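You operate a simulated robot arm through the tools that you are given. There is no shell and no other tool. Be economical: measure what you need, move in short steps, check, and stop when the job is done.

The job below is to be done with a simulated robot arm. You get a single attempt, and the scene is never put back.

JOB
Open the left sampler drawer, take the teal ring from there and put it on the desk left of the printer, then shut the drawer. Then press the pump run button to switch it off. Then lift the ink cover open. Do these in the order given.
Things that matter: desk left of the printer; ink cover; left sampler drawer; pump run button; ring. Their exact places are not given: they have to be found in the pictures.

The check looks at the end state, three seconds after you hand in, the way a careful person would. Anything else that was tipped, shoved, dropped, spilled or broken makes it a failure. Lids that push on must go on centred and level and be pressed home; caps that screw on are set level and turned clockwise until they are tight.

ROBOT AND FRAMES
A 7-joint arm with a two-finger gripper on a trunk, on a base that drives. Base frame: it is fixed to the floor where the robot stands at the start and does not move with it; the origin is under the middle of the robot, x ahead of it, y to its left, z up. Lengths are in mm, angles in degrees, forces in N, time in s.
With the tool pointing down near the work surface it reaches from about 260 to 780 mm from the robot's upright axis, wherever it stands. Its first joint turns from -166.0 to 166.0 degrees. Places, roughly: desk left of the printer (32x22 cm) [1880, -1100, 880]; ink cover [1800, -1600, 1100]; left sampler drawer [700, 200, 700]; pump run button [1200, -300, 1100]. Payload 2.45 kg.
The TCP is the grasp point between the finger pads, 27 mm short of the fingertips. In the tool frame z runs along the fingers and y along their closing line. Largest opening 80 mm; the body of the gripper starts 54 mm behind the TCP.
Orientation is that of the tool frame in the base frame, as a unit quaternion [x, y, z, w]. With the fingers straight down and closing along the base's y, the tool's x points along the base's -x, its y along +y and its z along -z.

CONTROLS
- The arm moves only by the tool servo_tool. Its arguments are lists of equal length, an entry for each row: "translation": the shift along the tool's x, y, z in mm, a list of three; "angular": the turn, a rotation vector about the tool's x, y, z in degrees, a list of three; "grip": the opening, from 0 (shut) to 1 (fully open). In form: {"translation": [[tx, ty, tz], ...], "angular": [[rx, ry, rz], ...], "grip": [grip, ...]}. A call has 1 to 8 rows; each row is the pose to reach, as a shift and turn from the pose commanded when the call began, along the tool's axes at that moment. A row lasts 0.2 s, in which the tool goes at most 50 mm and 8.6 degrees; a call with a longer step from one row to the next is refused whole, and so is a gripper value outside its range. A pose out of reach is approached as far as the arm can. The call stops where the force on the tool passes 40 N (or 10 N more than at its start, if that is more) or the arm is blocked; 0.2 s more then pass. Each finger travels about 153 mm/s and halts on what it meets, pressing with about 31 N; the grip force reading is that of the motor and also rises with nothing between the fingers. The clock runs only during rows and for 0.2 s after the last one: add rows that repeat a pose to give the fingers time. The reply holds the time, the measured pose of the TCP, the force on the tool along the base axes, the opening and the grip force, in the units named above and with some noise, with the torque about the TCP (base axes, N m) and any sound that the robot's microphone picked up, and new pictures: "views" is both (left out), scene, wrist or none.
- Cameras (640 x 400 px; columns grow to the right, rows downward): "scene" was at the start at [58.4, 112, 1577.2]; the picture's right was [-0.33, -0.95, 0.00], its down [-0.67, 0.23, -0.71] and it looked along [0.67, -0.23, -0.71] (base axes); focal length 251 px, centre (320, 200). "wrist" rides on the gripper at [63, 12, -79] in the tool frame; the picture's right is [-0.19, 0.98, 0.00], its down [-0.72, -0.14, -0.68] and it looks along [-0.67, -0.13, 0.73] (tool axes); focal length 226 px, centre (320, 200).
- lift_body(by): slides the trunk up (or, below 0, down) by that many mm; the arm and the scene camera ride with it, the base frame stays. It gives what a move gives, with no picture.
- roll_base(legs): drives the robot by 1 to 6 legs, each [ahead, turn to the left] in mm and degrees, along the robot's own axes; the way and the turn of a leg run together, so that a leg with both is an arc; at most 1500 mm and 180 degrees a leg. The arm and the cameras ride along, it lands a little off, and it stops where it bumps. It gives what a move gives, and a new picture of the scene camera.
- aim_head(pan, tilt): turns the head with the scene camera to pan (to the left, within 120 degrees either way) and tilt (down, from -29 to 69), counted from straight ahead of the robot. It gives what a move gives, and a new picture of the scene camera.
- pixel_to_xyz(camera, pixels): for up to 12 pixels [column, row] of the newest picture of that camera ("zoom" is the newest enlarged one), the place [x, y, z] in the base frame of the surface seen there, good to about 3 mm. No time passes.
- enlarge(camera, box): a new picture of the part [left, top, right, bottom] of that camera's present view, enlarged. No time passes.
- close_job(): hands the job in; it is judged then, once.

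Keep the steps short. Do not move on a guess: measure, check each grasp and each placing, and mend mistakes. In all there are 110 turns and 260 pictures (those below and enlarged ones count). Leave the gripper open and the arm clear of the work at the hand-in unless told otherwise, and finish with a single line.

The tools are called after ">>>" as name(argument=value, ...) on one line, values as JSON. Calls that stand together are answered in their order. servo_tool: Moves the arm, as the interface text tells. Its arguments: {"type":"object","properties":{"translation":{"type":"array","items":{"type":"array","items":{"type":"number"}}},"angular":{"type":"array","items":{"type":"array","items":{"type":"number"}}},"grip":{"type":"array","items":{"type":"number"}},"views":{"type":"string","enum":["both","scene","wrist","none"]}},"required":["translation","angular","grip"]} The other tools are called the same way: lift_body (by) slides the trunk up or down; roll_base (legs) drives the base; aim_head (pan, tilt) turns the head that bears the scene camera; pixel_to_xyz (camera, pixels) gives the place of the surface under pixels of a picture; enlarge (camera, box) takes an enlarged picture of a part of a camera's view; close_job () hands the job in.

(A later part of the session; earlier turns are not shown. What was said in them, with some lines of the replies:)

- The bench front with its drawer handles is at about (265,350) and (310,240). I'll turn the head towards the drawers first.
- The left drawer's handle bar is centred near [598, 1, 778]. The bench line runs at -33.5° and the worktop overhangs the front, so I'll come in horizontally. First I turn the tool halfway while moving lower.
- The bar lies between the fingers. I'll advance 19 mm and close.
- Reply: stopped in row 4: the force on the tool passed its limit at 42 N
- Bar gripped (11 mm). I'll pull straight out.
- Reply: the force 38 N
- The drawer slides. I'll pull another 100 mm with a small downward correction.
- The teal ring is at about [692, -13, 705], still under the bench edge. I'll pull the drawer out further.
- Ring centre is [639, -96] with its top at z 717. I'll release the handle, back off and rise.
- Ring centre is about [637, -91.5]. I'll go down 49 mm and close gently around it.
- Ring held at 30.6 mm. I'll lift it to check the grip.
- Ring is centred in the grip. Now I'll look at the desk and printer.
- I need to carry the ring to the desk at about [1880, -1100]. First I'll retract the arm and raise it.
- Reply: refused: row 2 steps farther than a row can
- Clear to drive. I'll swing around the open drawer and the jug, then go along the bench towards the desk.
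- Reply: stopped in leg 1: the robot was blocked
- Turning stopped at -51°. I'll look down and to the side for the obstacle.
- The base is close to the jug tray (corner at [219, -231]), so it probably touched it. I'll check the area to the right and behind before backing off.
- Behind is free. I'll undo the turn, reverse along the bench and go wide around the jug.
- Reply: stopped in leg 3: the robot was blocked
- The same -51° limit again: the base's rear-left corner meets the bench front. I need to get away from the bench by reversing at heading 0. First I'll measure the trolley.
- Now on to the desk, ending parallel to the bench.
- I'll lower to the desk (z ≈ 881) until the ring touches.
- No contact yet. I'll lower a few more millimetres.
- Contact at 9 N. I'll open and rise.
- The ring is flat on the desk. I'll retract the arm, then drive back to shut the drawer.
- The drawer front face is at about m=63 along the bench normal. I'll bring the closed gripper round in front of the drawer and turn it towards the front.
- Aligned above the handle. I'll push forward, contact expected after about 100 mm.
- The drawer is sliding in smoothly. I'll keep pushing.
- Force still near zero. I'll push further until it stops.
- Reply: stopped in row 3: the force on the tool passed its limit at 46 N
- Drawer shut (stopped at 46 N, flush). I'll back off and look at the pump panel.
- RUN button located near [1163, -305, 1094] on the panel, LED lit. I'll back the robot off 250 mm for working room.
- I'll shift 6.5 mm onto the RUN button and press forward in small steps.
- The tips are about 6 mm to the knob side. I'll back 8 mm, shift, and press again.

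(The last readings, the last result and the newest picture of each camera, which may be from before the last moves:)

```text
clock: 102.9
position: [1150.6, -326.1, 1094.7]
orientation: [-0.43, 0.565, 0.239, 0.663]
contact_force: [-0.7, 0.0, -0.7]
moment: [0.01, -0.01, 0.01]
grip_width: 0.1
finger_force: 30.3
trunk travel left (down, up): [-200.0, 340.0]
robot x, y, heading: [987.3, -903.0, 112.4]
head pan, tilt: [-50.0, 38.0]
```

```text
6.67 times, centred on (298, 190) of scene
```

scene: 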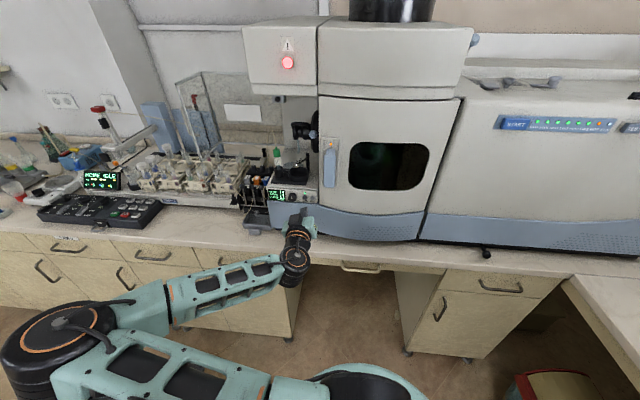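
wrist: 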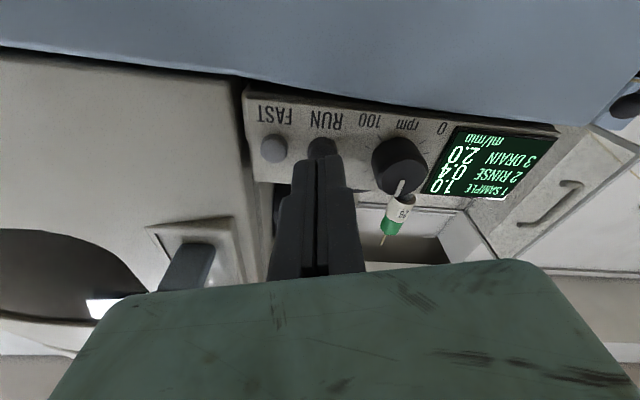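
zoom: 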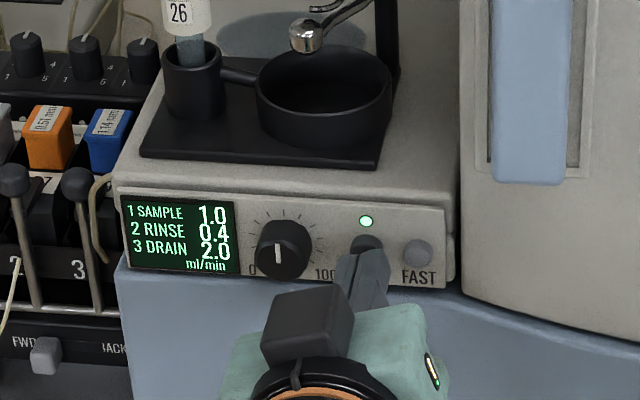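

>>> servo_tool(translation=[[-1.5, 0, 1.5], [-1.5, 0, 3], [-1.5, 0, 4.5], [-1.5, 0, 6]], angular=[[0, 0, 0], [0, 0, 0], [0, 0, 0], [0, 0, 0]], grip=[0, 0, 0, 0], views="wrist")

>>> enlarge(camera="scene", box=[250, 160, 346, 220])

```text
clock: 103.9
position: [1153.8, -322.6, 1095.8]
orientation: [-0.431, 0.565, 0.238, 0.662]
contact_force: [-0.1, -0.1, -0.3]
moment: [-0.02, 0.0, 0.01]
grip_width: 0.1
finger_force: 29.7
trunk travel left (down, up): [-200.0, 340.0]
robot x, y, heading: [985.5, -904.4, 112.2]
head pan, tilt: [-50.0, 38.0]
```

wrist: 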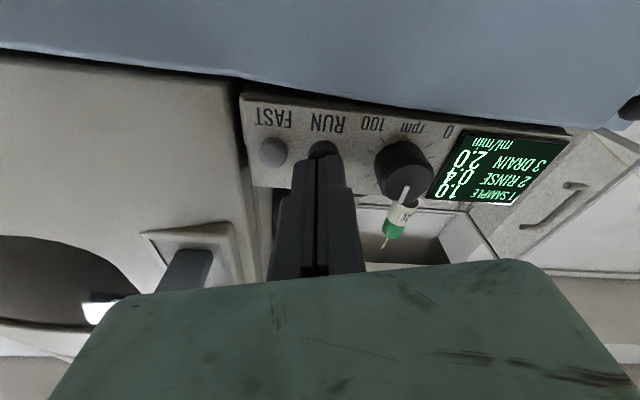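

```text
6.67 times, centred on (298, 190) of scene
```

zoom: 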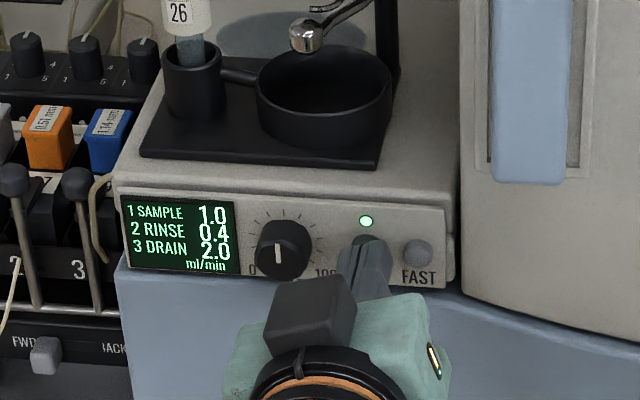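

Still no contact force and the LED is on. I'll keep advancing in small steps.

>>> servo_tool(translation=[[0, 0, 1.5], [0, 0, 3], [0, 0, 4.5], [0, 0, 6]], angular=[[0, 0, 0], [0, 0, 0], [0, 0, 0], [0, 0, 0]], grip=[0, 0, 0, 0], views="none")

>>> enlarge(camera="scene", box=[250, 160, 346, 220])

```text
clock: 104.9
position: [1155.7, -317.1, 1095.4]
orientation: [-0.431, 0.564, 0.237, 0.663]
contact_force: [-1.6, -2.2, -1.1]
moment: [-0.05, 0.0, -0.04]
grip_width: 6.0
finger_force: 29.8
trunk travel left (down, up): [-200.0, 340.0]
robot x, y, heading: [987.2, -904.1, 112.2]
head pan, tilt: [-50.0, 38.0]
heard: click
```

```text
6.67 times, centred on (298, 190) of scene
```

zoom: 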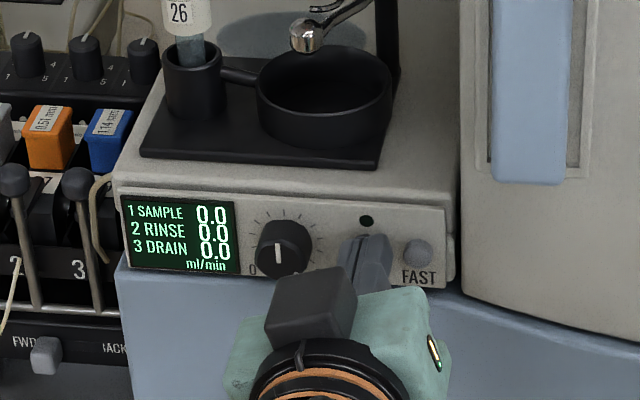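

Click heard, the LED is off and the flows read 0.0. I'll retract straight back and check it stays off.

>>> servo_tool(translation=[[0, 0, -15], [0, 0, -50], [0, 0, -95], [0, 0, -140], [0, 0, -185]], angular=[[0, 0, 0], [0, 0, 0], [0, 0, 0], [0, 0, 0], [0, 0, 0]], grip=[0, 0, 0, 0, 0], views="scene")

>>> enlarge(camera="scene", box=[250, 160, 346, 220])

```text
clock: 106.1
position: [1046.1, -421.1, 1079.1]
orientation: [-0.431, 0.564, 0.238, 0.663]
contact_force: [-0.6, 0.5, -0.3]
moment: [0.0, 0.02, -0.01]
grip_width: 0.0
finger_force: 29.9
out of reach, approached as far as the arm can: row 4, 5
trunk travel left (down, up): [-200.0, 340.0]
robot x, y, heading: [988.7, -905.9, 112.2]
head pan, tilt: [-50.0, 38.0]
```

scene: 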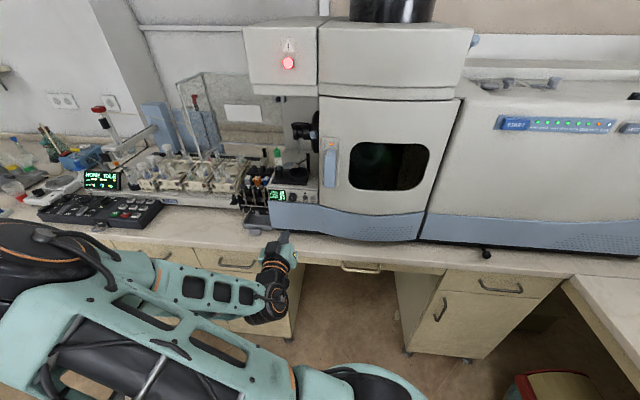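

```text
6.67 times, centred on (298, 190) of scene
```

zoom: 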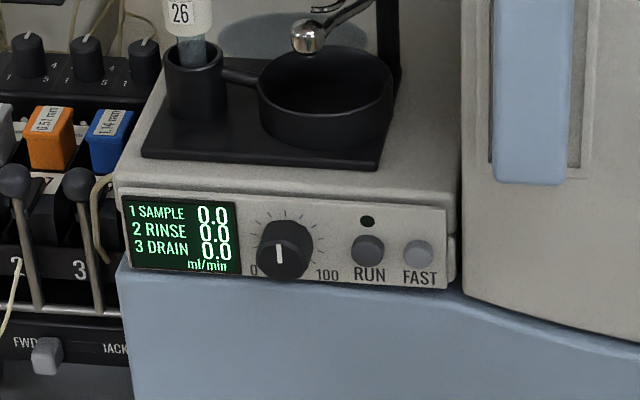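

Pump is off. Now the ink cover: I'll turn away from the bench (left, over the open floor) and stop short of the desk facing the printer.

>>> roll_base(legs=[[0, 158.5], [222, 0], [0, 55.8]])

>>> aim_head(pan=-5, tilt=30)

```text
clock: 117.3
position: [1284.8, -1531.3, 1079.0]
orientation: [0.38, 0.6, -0.54, 0.452]
contact_force: [0.6, -0.4, 0.0]
moment: [-0.01, 0.02, -0.02]
grip_width: 0.2
finger_force: 29.5
trunk travel left (down, up): [-200.0, 340.0]
robot x, y, heading: [1012.5, -1126.0, -27.0]
head pan, tilt: [-50.0, 38.0]
```

scene: 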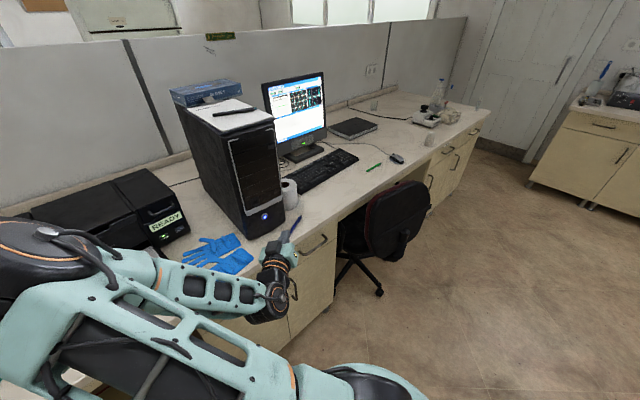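

```text
clock: 118.4
position: [1285.6, -1530.7, 1079.5]
orientation: [0.38, 0.6, -0.539, 0.453]
contact_force: [0.5, -0.2, 0.2]
moment: [-0.02, 0.06, -0.01]
grip_width: 0.1
finger_force: 30.0
trunk travel left (down, up): [-200.0, 340.0]
robot x, y, heading: [1016.7, -1123.7, -27.1]
head pan, tilt: [-5.0, 30.0]
```

scene: 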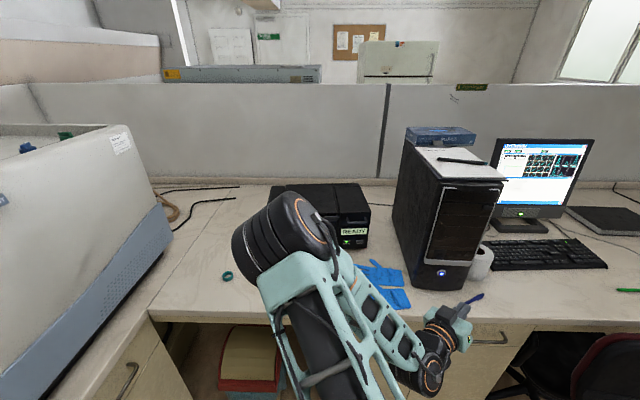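

>>> enlarge(camera="scene", box=[260, 170, 420, 270])

>>> pixel_to_xyz(camera="zoom", pixels=[[375, 197], [345, 205], [405, 190], [340, 165], [425, 140], [300, 70], [410, 60], [370, 240], [435, 180], [355, 170], [400, 160]])

```text
4.00 times, centred on (340, 220) of scene
```

zoom: 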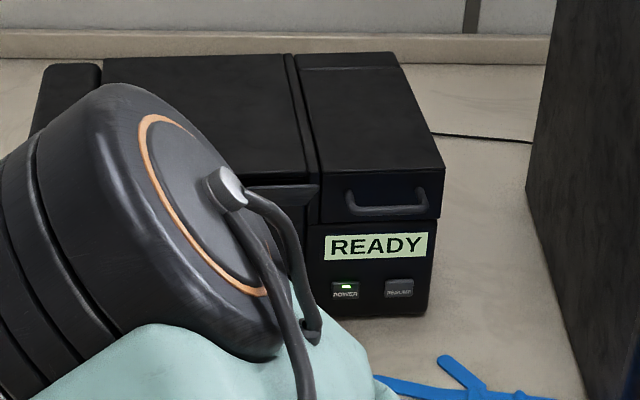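

```text
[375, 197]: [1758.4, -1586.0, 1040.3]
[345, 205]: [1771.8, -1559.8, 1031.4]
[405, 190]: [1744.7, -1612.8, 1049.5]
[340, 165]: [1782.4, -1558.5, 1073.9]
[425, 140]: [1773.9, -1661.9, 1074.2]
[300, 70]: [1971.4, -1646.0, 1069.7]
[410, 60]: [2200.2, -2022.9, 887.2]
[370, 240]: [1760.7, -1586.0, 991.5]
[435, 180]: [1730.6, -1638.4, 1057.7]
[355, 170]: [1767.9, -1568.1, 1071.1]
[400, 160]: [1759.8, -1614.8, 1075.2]
```

>>> pixel_to_xyz(camera="zoom", pixels=[[350, 212], [370, 214], [390, 212], [410, 210], [423, 205], [349, 196], [421, 190], [385, 180], [385, 226], [330, 222], [438, 216], [340, 72]])

```text
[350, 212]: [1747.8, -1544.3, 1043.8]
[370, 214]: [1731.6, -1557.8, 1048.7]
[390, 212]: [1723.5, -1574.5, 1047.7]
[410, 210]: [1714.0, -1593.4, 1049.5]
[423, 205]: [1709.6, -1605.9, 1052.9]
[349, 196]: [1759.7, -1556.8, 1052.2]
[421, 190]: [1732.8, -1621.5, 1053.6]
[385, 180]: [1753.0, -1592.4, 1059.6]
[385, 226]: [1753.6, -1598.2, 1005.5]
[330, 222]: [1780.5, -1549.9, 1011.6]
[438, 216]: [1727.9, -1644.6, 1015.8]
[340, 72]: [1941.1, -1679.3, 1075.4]
```

>>> pixel_to_xyz(camera="scene", pixels=[[410, 265], [396, 200], [405, 140], [402, 230], [435, 285], [480, 265], [420, 165], [228, 275]])

```text
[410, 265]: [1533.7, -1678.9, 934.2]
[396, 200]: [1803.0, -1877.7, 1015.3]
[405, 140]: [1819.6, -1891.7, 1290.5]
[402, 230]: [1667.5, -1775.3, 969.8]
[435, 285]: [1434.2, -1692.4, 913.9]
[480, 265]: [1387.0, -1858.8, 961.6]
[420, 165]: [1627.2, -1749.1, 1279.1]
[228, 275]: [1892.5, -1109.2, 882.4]
```

I'll turn the tool to point at the printer with the fingers closing vertically, keeping it clear of the desk.

>>> servo_tool(translation=[[-8.9, 12.2, -20.2], [-17.8, 24.4, -40.4], [-26.8, 36.6, -60.7], [-35.7, 48.8, -80.9], [-44.6, 61, -101], [-53.5, 73, -121], [-62.5, 85.3, -141.6], [-71.4, 97.5, -161.8]], angular=[[-2.75, -3.84, -6.17], [-5.5, -7.7, -12.3], [-8.3, -11.5, -18.5], [-11, -15.4, -24.7], [-13.8, -19.2, -30.8], [-16.5, -23.1, -37], [-19.3, -26.9, -43.2], [-22, -30.7, -49.4]], grip=[0, 0, 0, 0, 0, 0, 0, 0], views="none")

>>> servo_tool(translation=[[0, 0, 0], [0, 0, 0], [0, 0, 0]], angular=[[-2.75, -3.84, -6.17], [-5.5, -7.7, -12.3], [-8.3, -11.5, -18.5]], grip=[0.45, 0.45, 0.45], views="both")

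```text
clock: 120.2
position: [1447.6, -1375.7, 1083.5]
orientation: [-0.141, 0.652, -0.636, 0.388]
contact_force: [-0.2, -0.4, 0.6]
moment: [-0.04, 0.01, -0.01]
grip_width: 0.0
finger_force: 29.5
out of reach, approached as far as the arm can: row 1, 2, 3, 4, 5, 6, 7, 8
trunk travel left (down, up): [-200.0, 340.0]
robot x, y, heading: [1012.6, -1129.9, -27.0]
head pan, tilt: [-5.0, 30.0]
```

```text
clock: 121.0
position: [1464.7, -1387.6, 1080.4]
orientation: [0.334, -0.623, 0.624, -0.333]
contact_force: [-0.7, 0.1, 0.1]
moment: [-0.02, 0.01, 0.01]
grip_width: 36.0
finger_force: 0.1
out of reach, approached as far as the arm can: row 1, 2, 3
trunk travel left (down, up): [-200.0, 340.0]
robot x, y, heading: [1017.9, -1123.9, -27.2]
head pan, tilt: [-5.0, 30.0]
```

scene: 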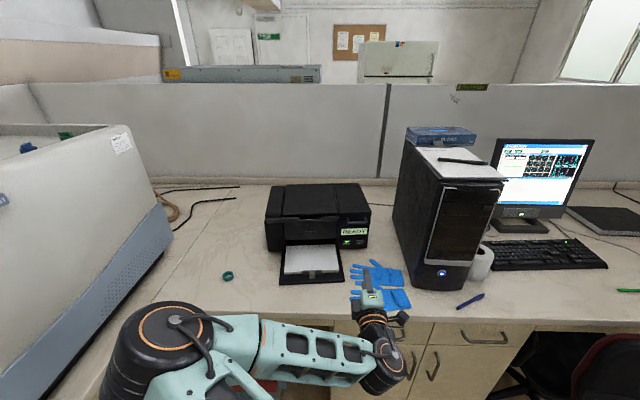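
wrist: 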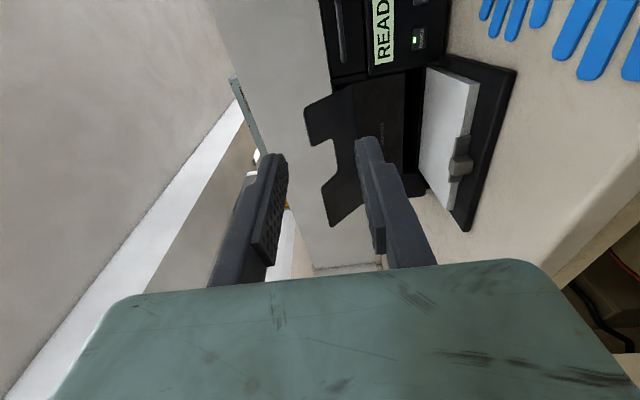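

>>> pixel_to_xyz(camera="scene", pixels=[[165, 330], [130, 370], [300, 350], [125, 340], [395, 375], [371, 296]])

>>> lift_body(by=120)

```text
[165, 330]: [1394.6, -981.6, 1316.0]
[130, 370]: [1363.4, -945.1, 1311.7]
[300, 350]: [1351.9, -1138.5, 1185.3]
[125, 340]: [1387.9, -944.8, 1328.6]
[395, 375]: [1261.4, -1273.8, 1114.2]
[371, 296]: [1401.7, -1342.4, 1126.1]
```

```text
clock: 122.5
position: [1464.6, -1388.3, 1200.2]
orientation: [0.333, -0.623, 0.624, -0.334]
contact_force: [0.0, 0.0, 0.1]
moment: [0.01, 0.01, 0.01]
grip_width: 35.7
finger_force: 0.1
trunk travel left (down, up): [-320.0, 220.0]
robot x, y, heading: [1014.6, -1122.0, -27.2]
head pan, tilt: [-5.0, 30.0]
```

I'll drive 250 mm forward; the tool is at z 1200, above the printer.

>>> roll_base(legs=[[250, 0]])

>>> aim_head(pan=-10, tilt=45)

```text
clock: 124.4
position: [1694.5, -1503.8, 1199.4]
orientation: [0.334, -0.623, 0.623, -0.334]
contact_force: [0.4, 0.2, -0.4]
moment: [-0.01, -0.01, -0.04]
grip_width: 36.1
finger_force: 0.1
trunk travel left (down, up): [-320.0, 220.0]
robot x, y, heading: [1243.0, -1247.6, -27.1]
head pan, tilt: [-5.0, 30.0]
```

scene: 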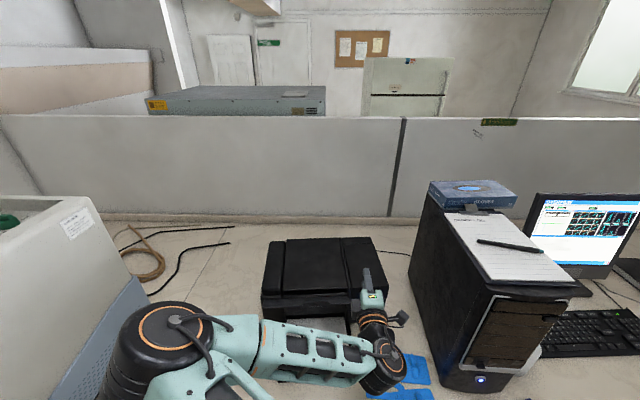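

```text
clock: 125.2
position: [1694.8, -1502.4, 1198.8]
orientation: [0.334, -0.623, 0.624, -0.334]
contact_force: [0.1, 0.7, 0.0]
moment: [-0.03, 0.01, -0.01]
grip_width: 35.8
finger_force: 0.1
trunk travel left (down, up): [-320.0, 220.0]
robot x, y, heading: [1245.2, -1242.8, -26.9]
head pan, tilt: [-10.0, 45.0]
```

scene: 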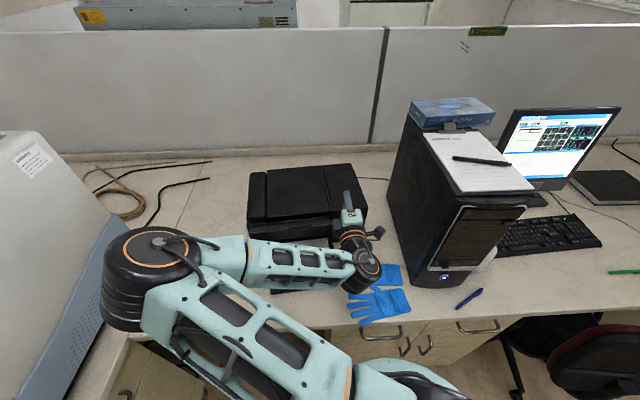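

I'll lower the open gripper in front of the handle (bar ≈ z 1048).

>>> servo_tool(translation=[[11, 37, 0], [22, 75, 0], [34, 112, 0], [45, 148, 0]], angular=[[0, 0, 0], [0, 0, 0], [0, 0, 0], [0, 0, 0]], grip=[0.5, 0.5, 0.5, 0.5], views="both")

>>> enlarge(camera="wrist", box=[200, 60, 456, 220])

```text
clock: 126.2
position: [1667.6, -1540.3, 1052.3]
orientation: [-0.334, 0.623, -0.623, 0.335]
contact_force: [0.1, 0.4, 0.3]
moment: [-0.01, -0.03, -0.03]
grip_width: 40.1
finger_force: 0.0
trunk travel left (down, up): [-320.0, 220.0]
robot x, y, heading: [1244.0, -1241.1, -27.1]
head pan, tilt: [-10.0, 45.0]
```

scene: 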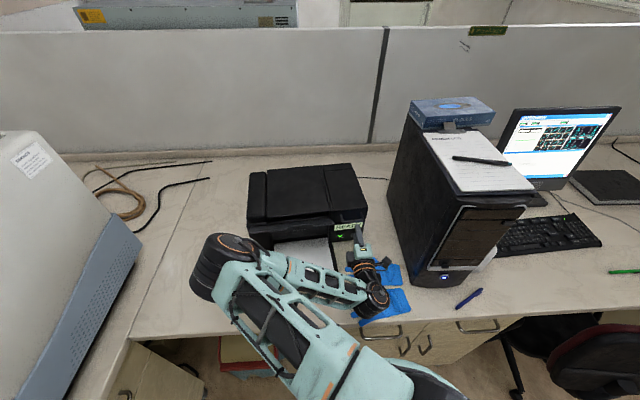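
wrist: 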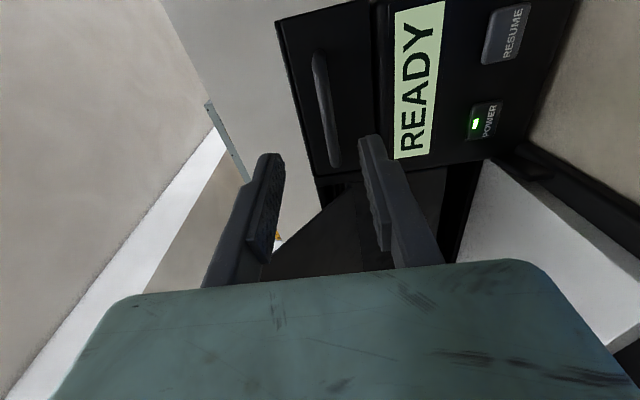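

```text
2.50 times, centred on (328, 140) of wrist
```

zoom: 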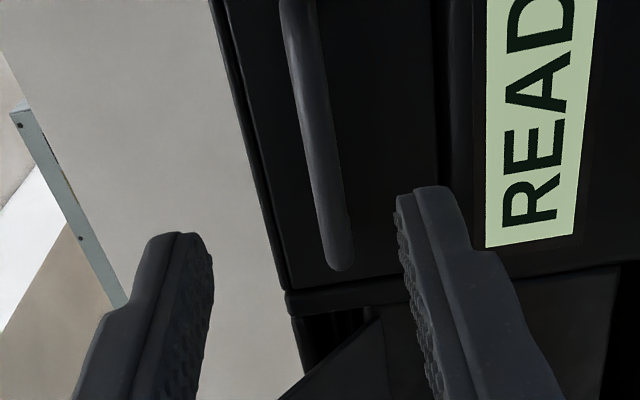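

>>> pixel_to_xyz(camera="zoom", pixels=[[325, 160], [312, 100], [300, 40], [340, 255], [390, 150], [430, 150], [450, 150], [240, 100], [287, 300], [410, 270]])

```text
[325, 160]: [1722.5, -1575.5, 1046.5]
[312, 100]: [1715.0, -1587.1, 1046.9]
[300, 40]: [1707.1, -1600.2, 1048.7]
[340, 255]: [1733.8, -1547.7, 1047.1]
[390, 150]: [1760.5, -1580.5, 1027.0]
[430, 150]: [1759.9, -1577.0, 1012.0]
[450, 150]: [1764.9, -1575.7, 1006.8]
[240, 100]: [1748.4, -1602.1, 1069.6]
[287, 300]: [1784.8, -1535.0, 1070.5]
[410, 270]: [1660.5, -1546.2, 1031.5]
```

>>> servo_tool(translation=[[0, 4, 15], [0, 4, 30], [0, 4, 45], [0, 4, 58]], angular=[[0, 0, 0], [0, 0, 0], [0, 0, 0], [0, 0, 0]], grip=[0.5, 0.5, 0.5, 0.5], views="wrist")

>>> enlarge(camera="scene", box=[300, 180, 428, 260])

```text
clock: 127.2
position: [1718.5, -1571.8, 1048.0]
orientation: [0.334, -0.623, 0.623, -0.334]
contact_force: [0.1, 0.0, -0.5]
moment: [0.0, 0.02, 0.03]
grip_width: 40.1
finger_force: 0.0
trunk travel left (down, up): [-320.0, 220.0]
robot x, y, heading: [1243.4, -1243.2, -27.2]
head pan, tilt: [-10.0, 45.0]
```

wrist: 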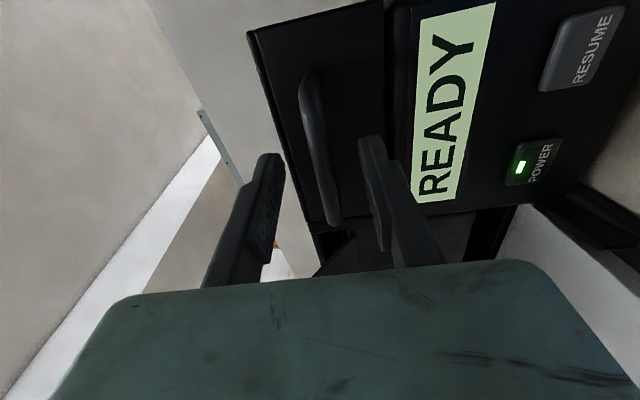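

```text
5.00 times, centred on (364, 220) of scene
```

zoom: 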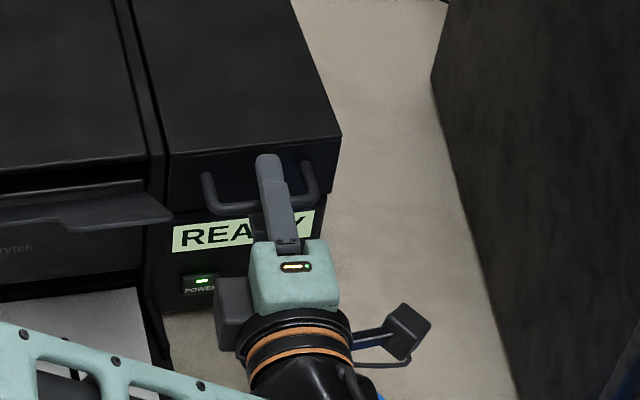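

The bar is between the fingers. I'll cage it loosely and lift along the lid's arc (hinge ≈ 240 mm behind), first to 25°.

>>> servo_tool(translation=[[0, 0, 0], [0, -7, 2.2], [0, -28.5, 2], [0, -49.9, 3.7], [0, -71.1, 7.2], [0, -91.9, 12.6], [0, -112.2, 19.8]], angular=[[0, 0, 0], [0, 0, 0], [-5, 0, 0], [-10, 0, 0], [-15, 0, 0], [-20, 0, 0], [-25, 0, 0]], grip=[0.35, 0.35, 0.35, 0.35, 0.35, 0.35, 0.35], views="both")

>>> enlarge(camera="scene", box=[260, 140, 420, 240])

```text
clock: 128.8
position: [1731.8, -1584.5, 1160.4]
orientation: [-0.399, 0.743, -0.473, 0.254]
contact_force: [-1.0, 0.5, 0.3]
moment: [-0.02, 0.01, -0.02]
grip_width: 28.0
finger_force: 0.3
trunk travel left (down, up): [-320.0, 220.0]
robot x, y, heading: [1241.7, -1242.5, -26.9]
head pan, tilt: [-10.0, 45.0]
```

scene: 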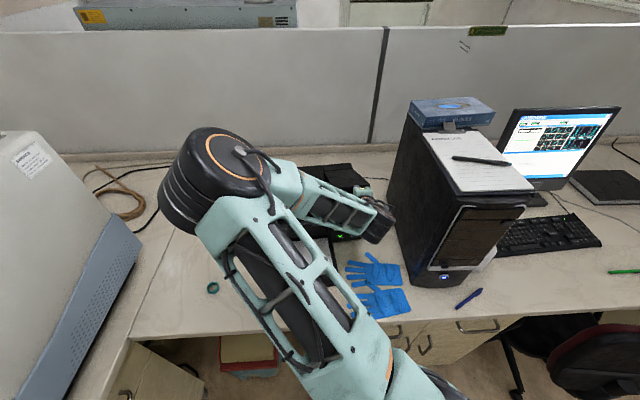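
wrist: 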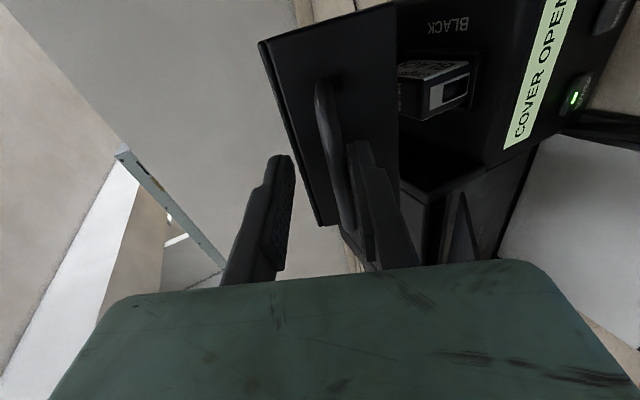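

```text
4.00 times, centred on (340, 190) of scene
```

zoom: 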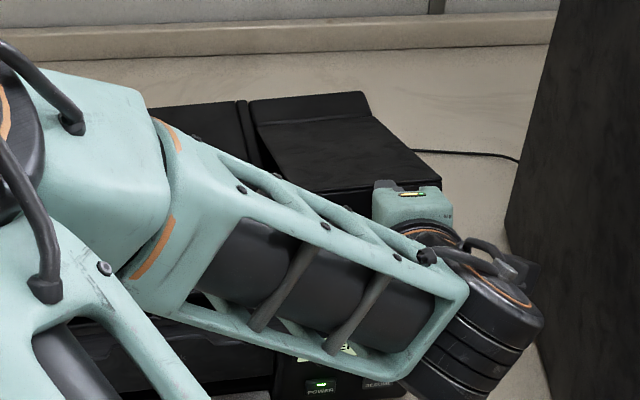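

The display shows "COVER OPEN" and the lid is rising. I'll continue the same arc by another 40°.

>>> servo_tool(translation=[[0, -21.5, -0.2], [0, -42.9, 1.5], [0, -64.1, 5], [0, -84.9, 10.4], [0, -105.2, 17.6], [0, -124.7, 26.5], [0, -143.5, 37], [0, -161.2, 49.2]], angular=[[-5, 0, 0], [-10, 0, 0], [-15, 0, 0], [-20, 0, 0], [-25, 0, 0], [-30, 0, 0], [-35, 0, 0], [-40, 0, 0]], grip=[0.35, 0.35, 0.35, 0.35, 0.35, 0.35, 0.35, 0.35], views="both")

```text
clock: 130.6
position: [1827.9, -1648.1, 1287.4]
orientation: [-0.461, 0.861, -0.19, 0.102]
contact_force: [0.7, -0.8, 0.4]
moment: [-0.01, 0.02, 0.0]
grip_width: 28.1
finger_force: 0.2
trunk travel left (down, up): [-320.0, 220.0]
robot x, y, heading: [1243.7, -1242.2, -27.0]
head pan, tilt: [-10.0, 45.0]
```

scene: 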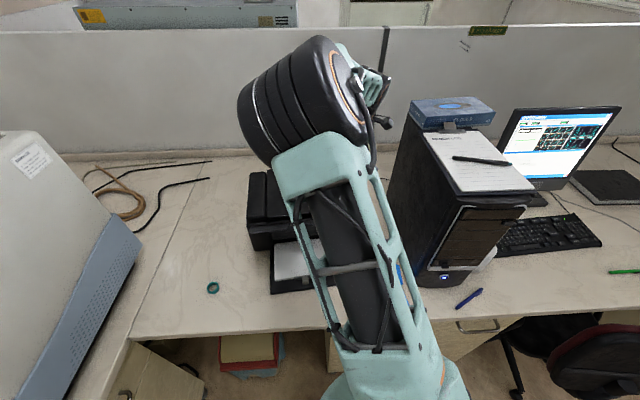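
wrist: 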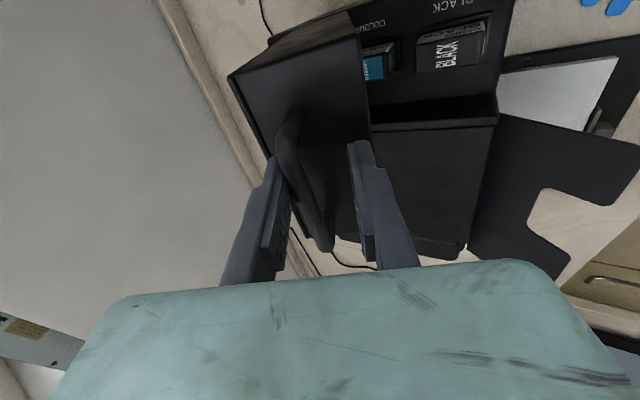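

>>> enlarge(camera="wrist", box=[220, 0, 476, 160])

>>> pixel_to_xyz(camera="wrist", pixels=[[232, 75], [345, 15], [367, 130], [270, 155], [300, 55], [450, 50], [290, 140], [318, 235]])

```text
2.50 times, centred on (348, 80) of wrist
```

zoom: 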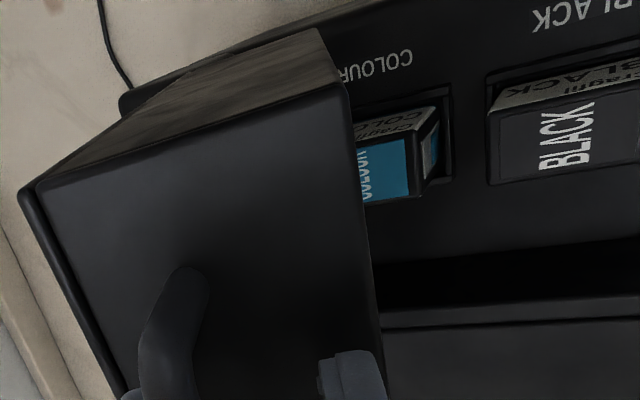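

```text
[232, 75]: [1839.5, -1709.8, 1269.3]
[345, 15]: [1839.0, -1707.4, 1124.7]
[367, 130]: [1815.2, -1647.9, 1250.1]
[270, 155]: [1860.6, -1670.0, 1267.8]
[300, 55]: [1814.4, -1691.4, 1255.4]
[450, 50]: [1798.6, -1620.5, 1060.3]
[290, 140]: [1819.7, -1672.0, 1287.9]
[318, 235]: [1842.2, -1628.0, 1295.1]
```

Lid is at about 70°. I'll go 20° more so that it rests open.

>>> servo_tool(translation=[[0, -21.5, -0.2], [0, -42.9, 1.5], [0, -64.1, 5], [0, -84.9, 10.4]], angular=[[-5, 0, 0], [-10, 0, 0], [-15, 0, 0], [-20, 0, 0]], grip=[0.35, 0.35, 0.35, 0.35], views="wrist")

>>> pixel_to_xyz(camera="wrist", pixels=[[232, 75], [345, 15], [367, 130], [270, 155], [300, 55]])

```text
clock: 131.6
position: [1894.5, -1695.6, 1309.7]
orientation: [-0.47, 0.882, -0.036, 0.021]
contact_force: [-0.4, -0.3, -0.2]
moment: [0.04, -0.03, 0.01]
grip_width: 28.3
finger_force: 0.3
trunk travel left (down, up): [-320.0, 220.0]
robot x, y, heading: [1243.4, -1241.6, -27.0]
head pan, tilt: [-10.0, 45.0]
```

wrist: 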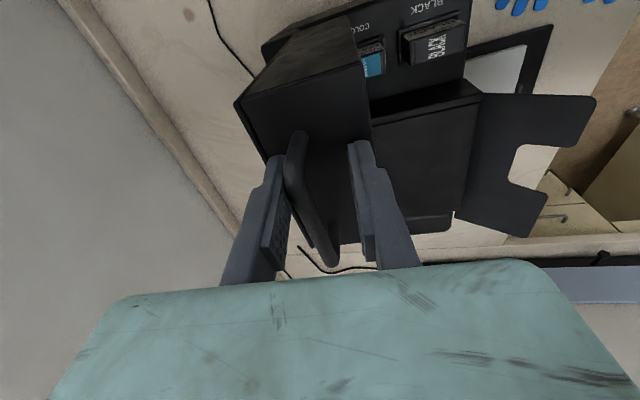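

```text
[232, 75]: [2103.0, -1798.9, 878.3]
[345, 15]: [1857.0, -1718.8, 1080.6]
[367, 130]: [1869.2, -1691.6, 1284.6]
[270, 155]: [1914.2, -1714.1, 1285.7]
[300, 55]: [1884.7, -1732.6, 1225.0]
```

Lid about vertical. I'll push another 10° past vertical, watching the force.

>>> servo_tool(translation=[[0, -21.5, -0.2], [0, -42.9, 1.5]], angular=[[-5, 0, 0], [-10, 0, 0]], grip=[0.35, 0.35], views="wrist")

>>> pixel_to_xyz(camera="wrist", pixels=[[367, 130], [270, 155], [300, 120], [350, 120], [280, 120], [320, 100]])

```text
clock: 132.2
position: [1878.6, -1677.7, 1304.5]
orientation: [-0.471, 0.882, 0.023, -0.013]
contact_force: [-2.6, -0.9, 9.2]
moment: [-0.1, -0.12, -0.04]
grip_width: 23.7
finger_force: 0.1
out of reach, approached as far as the arm can: row 1, 2
trunk travel left (down, up): [-320.0, 220.0]
robot x, y, heading: [1242.0, -1242.4, -27.2]
head pan, tilt: [-10.0, 45.0]
```

wrist: 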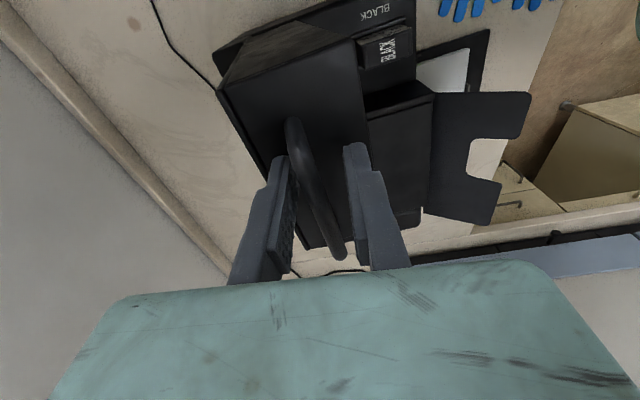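

```text
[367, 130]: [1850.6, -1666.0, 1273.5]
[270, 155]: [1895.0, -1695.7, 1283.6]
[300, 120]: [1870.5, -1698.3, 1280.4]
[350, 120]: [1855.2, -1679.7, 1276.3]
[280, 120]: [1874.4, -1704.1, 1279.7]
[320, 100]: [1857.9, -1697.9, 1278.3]
```

The arm is at its reach limit and pulled the lid back to about 79°. I'll open the fingers and raise the trunk to lift straight off the bar.

>>> servo_tool(translation=[[0, 0, 0], [0, 0, 0]], angular=[[0, 0, 0], [0, 0, 0]], grip=[0.7, 0.7], views="wrist")

>>> pixel_to_xyz(camera="wrist", pixels=[[367, 130], [270, 155], [300, 120], [350, 120], [280, 120], [320, 100]])

```text
clock: 132.8
position: [1876.8, -1676.2, 1307.6]
orientation: [-0.473, 0.881, 0.02, -0.011]
contact_force: [-6.3, 0.6, 38.2]
moment: [-0.49, -0.74, -0.03]
grip_width: 35.4
finger_force: 0.0
trunk travel left (down, up): [-320.0, 220.0]
robot x, y, heading: [1242.8, -1245.4, -27.0]
head pan, tilt: [-10.0, 45.0]
```

wrist: 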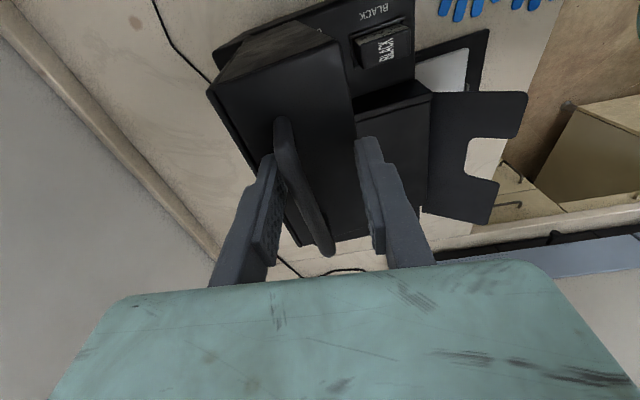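

```text
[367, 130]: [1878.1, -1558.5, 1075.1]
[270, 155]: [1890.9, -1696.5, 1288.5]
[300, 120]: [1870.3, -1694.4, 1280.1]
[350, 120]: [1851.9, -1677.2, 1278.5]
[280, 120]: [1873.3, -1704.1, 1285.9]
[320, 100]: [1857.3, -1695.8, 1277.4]
```

Fingertips are pressing on the lid face (38 N). I'll raise the trunk.

>>> lift_body(by=25)

>>> lift_body(by=60)

>>> servo_tool(translation=[[0, 0, 0]], angular=[[0, 0, 0]], grip=[0.7], views="both")

```text
clock: 133.5
position: [1881.1, -1678.3, 1326.5]
orientation: [-0.471, 0.882, 0.024, -0.013]
contact_force: [-0.6, -0.2, 0.0]
moment: [0.0, 0.01, -0.01]
grip_width: 55.8
finger_force: 0.0
trunk travel left (down, up): [-345.0, 195.0]
robot x, y, heading: [1244.1, -1245.4, -26.9]
head pan, tilt: [-10.0, 45.0]
```

```text
clock: 134.5
position: [1882.1, -1678.3, 1387.4]
orientation: [-0.472, 0.881, 0.023, -0.013]
contact_force: [0.1, -0.6, -0.4]
moment: [0.0, 0.0, -0.02]
grip_width: 55.9
finger_force: 0.1
trunk travel left (down, up): [-405.0, 135.0]
robot x, y, heading: [1245.8, -1240.3, -27.2]
head pan, tilt: [-10.0, 45.0]
```

```text
clock: 134.9
position: [1880.7, -1678.8, 1387.7]
orientation: [-0.473, 0.881, 0.023, -0.012]
contact_force: [0.3, 1.1, 0.6]
moment: [-0.02, 0.02, 0.01]
grip_width: 55.9
finger_force: 0.1
trunk travel left (down, up): [-405.0, 135.0]
robot x, y, heading: [1242.5, -1240.1, -27.2]
head pan, tilt: [-10.0, 45.0]
```

scene: 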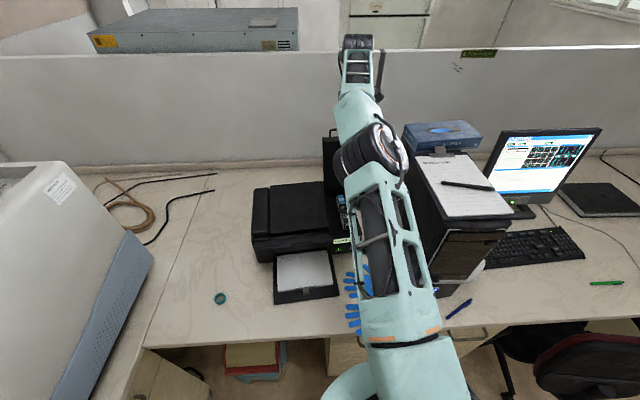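
wrist: 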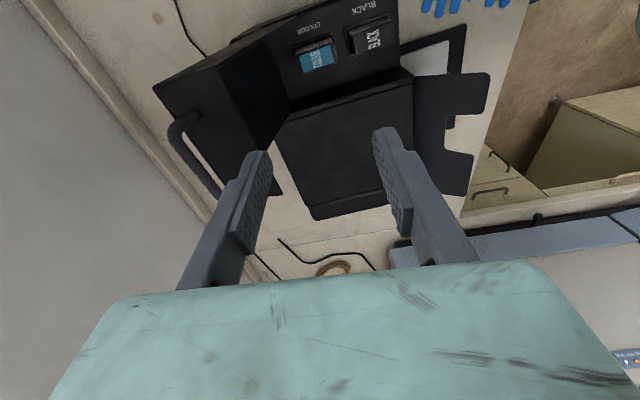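

>>> pixel_to_xyz(camera="wrist", pixels=[[220, 70], [160, 90], [255, 140], [195, 140], [250, 70], [230, 100], [190, 120]])

>>> enlarge(camera="wrist", box=[130, 0, 450, 200])

```text
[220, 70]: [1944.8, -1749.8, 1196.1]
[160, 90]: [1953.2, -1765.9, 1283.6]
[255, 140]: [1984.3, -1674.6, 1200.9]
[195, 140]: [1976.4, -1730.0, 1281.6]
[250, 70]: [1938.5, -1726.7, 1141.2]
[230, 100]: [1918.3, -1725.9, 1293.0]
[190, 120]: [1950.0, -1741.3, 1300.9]
```

```text
2.00 times, centred on (290, 100) of wrist
```

zoom: 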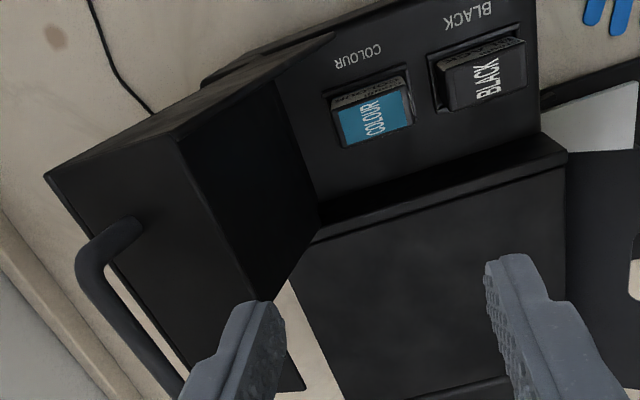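

The lid rests open past vertical (about 100°). I'll pull the arm back clear and open the gripper.

>>> servo_tool(translation=[[0, 40, 0], [0, 85, 0], [0, 130, 0], [0, 175, 0], [0, 220, 0], [0, 265, 0]], angular=[[0, 0, 0], [0, 0, 0], [0, 0, 0], [0, 0, 0], [0, 0, 0], [0, 0, 0]], grip=[0.7, 0.7, 0.7, 0.7, 1, 1], views="none")

>>> roll_base(legs=[[-300, 0]])

>>> enlarge(camera="scene", box=[180, 80, 500, 280])

```text
clock: 136.3
position: [1656.9, -1534.3, 1403.8]
orientation: [-0.473, 0.881, 0.022, -0.012]
contact_force: [-0.7, 0.3, 0.3]
moment: [0.02, 0.0, -0.02]
grip_width: 80.1
finger_force: 0.0
trunk travel left (down, up): [-405.0, 135.0]
robot x, y, heading: [1245.5, -1241.5, -26.9]
head pan, tilt: [-10.0, 45.0]
```

```text
clock: 138.3
position: [1398.0, -1402.3, 1403.4]
orientation: [-0.473, 0.881, 0.023, -0.013]
contact_force: [-0.2, -0.1, -0.3]
moment: [-0.03, -0.02, 0.0]
grip_width: 80.2
finger_force: 0.1
trunk travel left (down, up): [-405.0, 135.0]
robot x, y, heading: [983.2, -1110.4, -27.1]
head pan, tilt: [-10.0, 45.0]
```

scene: 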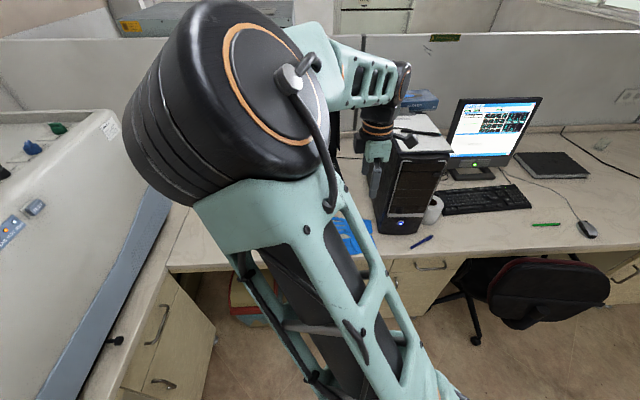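

```text
2.00 times, centred on (340, 180) of scene
```

zoom: 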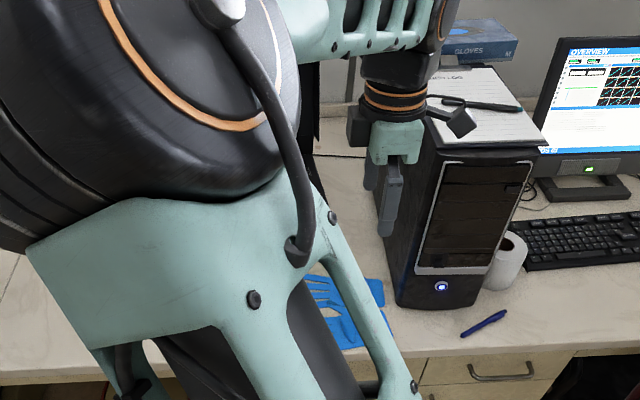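

The arm hides the printer. I'll turn the robot right for a final check of the lid, ring and drawer.

>>> roll_base(legs=[[0, -50]])

>>> aim_head(pan=52, tilt=32)

>>> enlarge(camera="scene", box=[200, 130, 440, 280])

>>> aim_head(pan=118, tilt=30)

```text
clock: 141.0
position: [1018.8, -1614.8, 1403.8]
orientation: [-0.047, 0.999, 0.026, -0.002]
contact_force: [-0.9, 0.5, 0.8]
moment: [0.0, 0.01, 0.01]
grip_width: 80.1
finger_force: 0.1
trunk travel left (down, up): [-405.0, 135.0]
robot x, y, heading: [984.0, -1111.3, -77.8]
head pan, tilt: [-10.0, 45.0]
```

scene: 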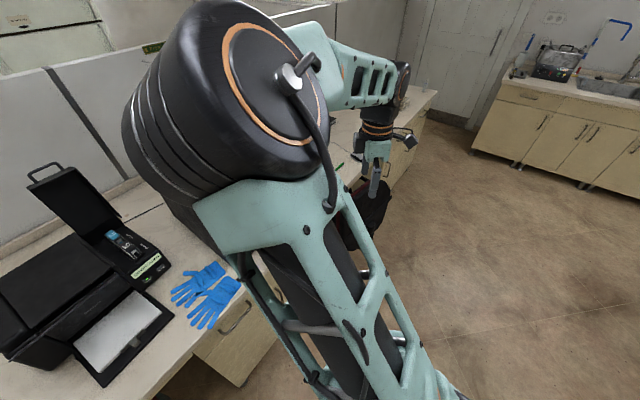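

```text
clock: 142.4
position: [1018.6, -1616.3, 1403.9]
orientation: [-0.048, 0.999, 0.026, -0.001]
contact_force: [0.1, 0.8, 0.0]
moment: [0.0, 0.06, 0.03]
grip_width: 80.0
finger_force: 0.0
trunk travel left (down, up): [-405.0, 135.0]
robot x, y, heading: [983.4, -1109.8, -78.0]
head pan, tilt: [52.0, 32.0]
```

scene: 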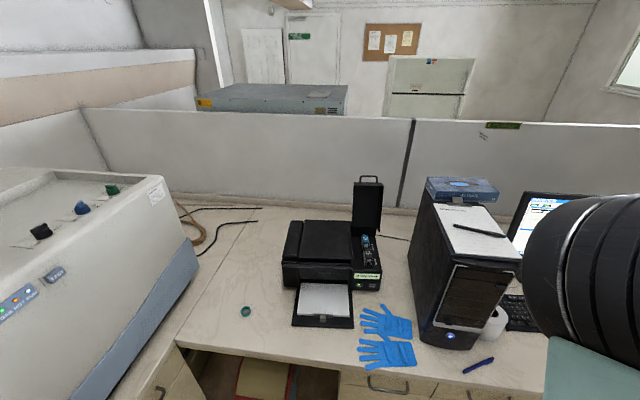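

```text
2.67 times, centred on (320, 205) of scene
```

zoom: 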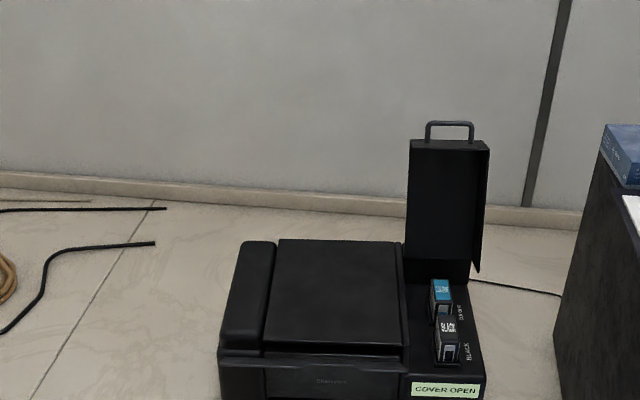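

```text
clock: 143.7
position: [1018.5, -1615.8, 1404.0]
orientation: [-0.049, 0.998, 0.026, -0.001]
contact_force: [0.9, 0.2, 0.2]
moment: [0.0, 0.02, -0.01]
grip_width: 79.8
finger_force: 0.0
trunk travel left (down, up): [-405.0, 135.0]
robot x, y, heading: [983.3, -1109.5, -78.0]
head pan, tilt: [118.0, 30.0]
```

scene: 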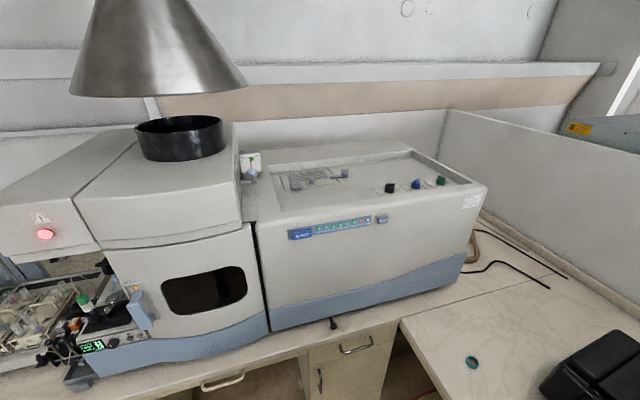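

>>> enlarge(camera="scene", box=[60, 310, 156, 370])

```text
6.67 times, centred on (108, 340) of scene
```

zoom: 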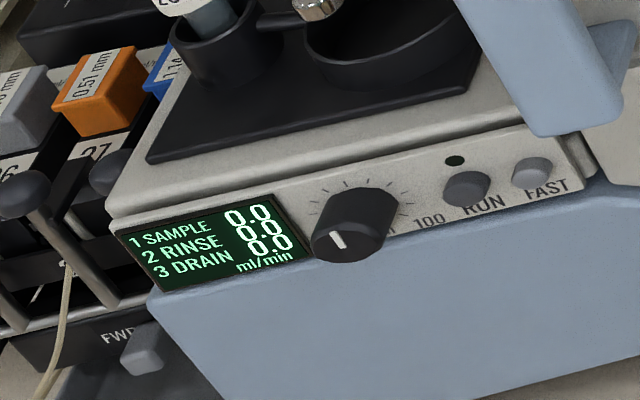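

The pump reads 0.0 with its LED off, the ring is on the desk, the drawer was pushed shut, and the ink cover is open. The gripper is open and the arm is clear, so I'm handing in.

>>> close_job()

```text
The job is handed in.
```

All steps done in order and the job handed in: the teal ring is on the desk left of the printer, the left sampler drawer is shut, the pump is off, and the ink cover is open.
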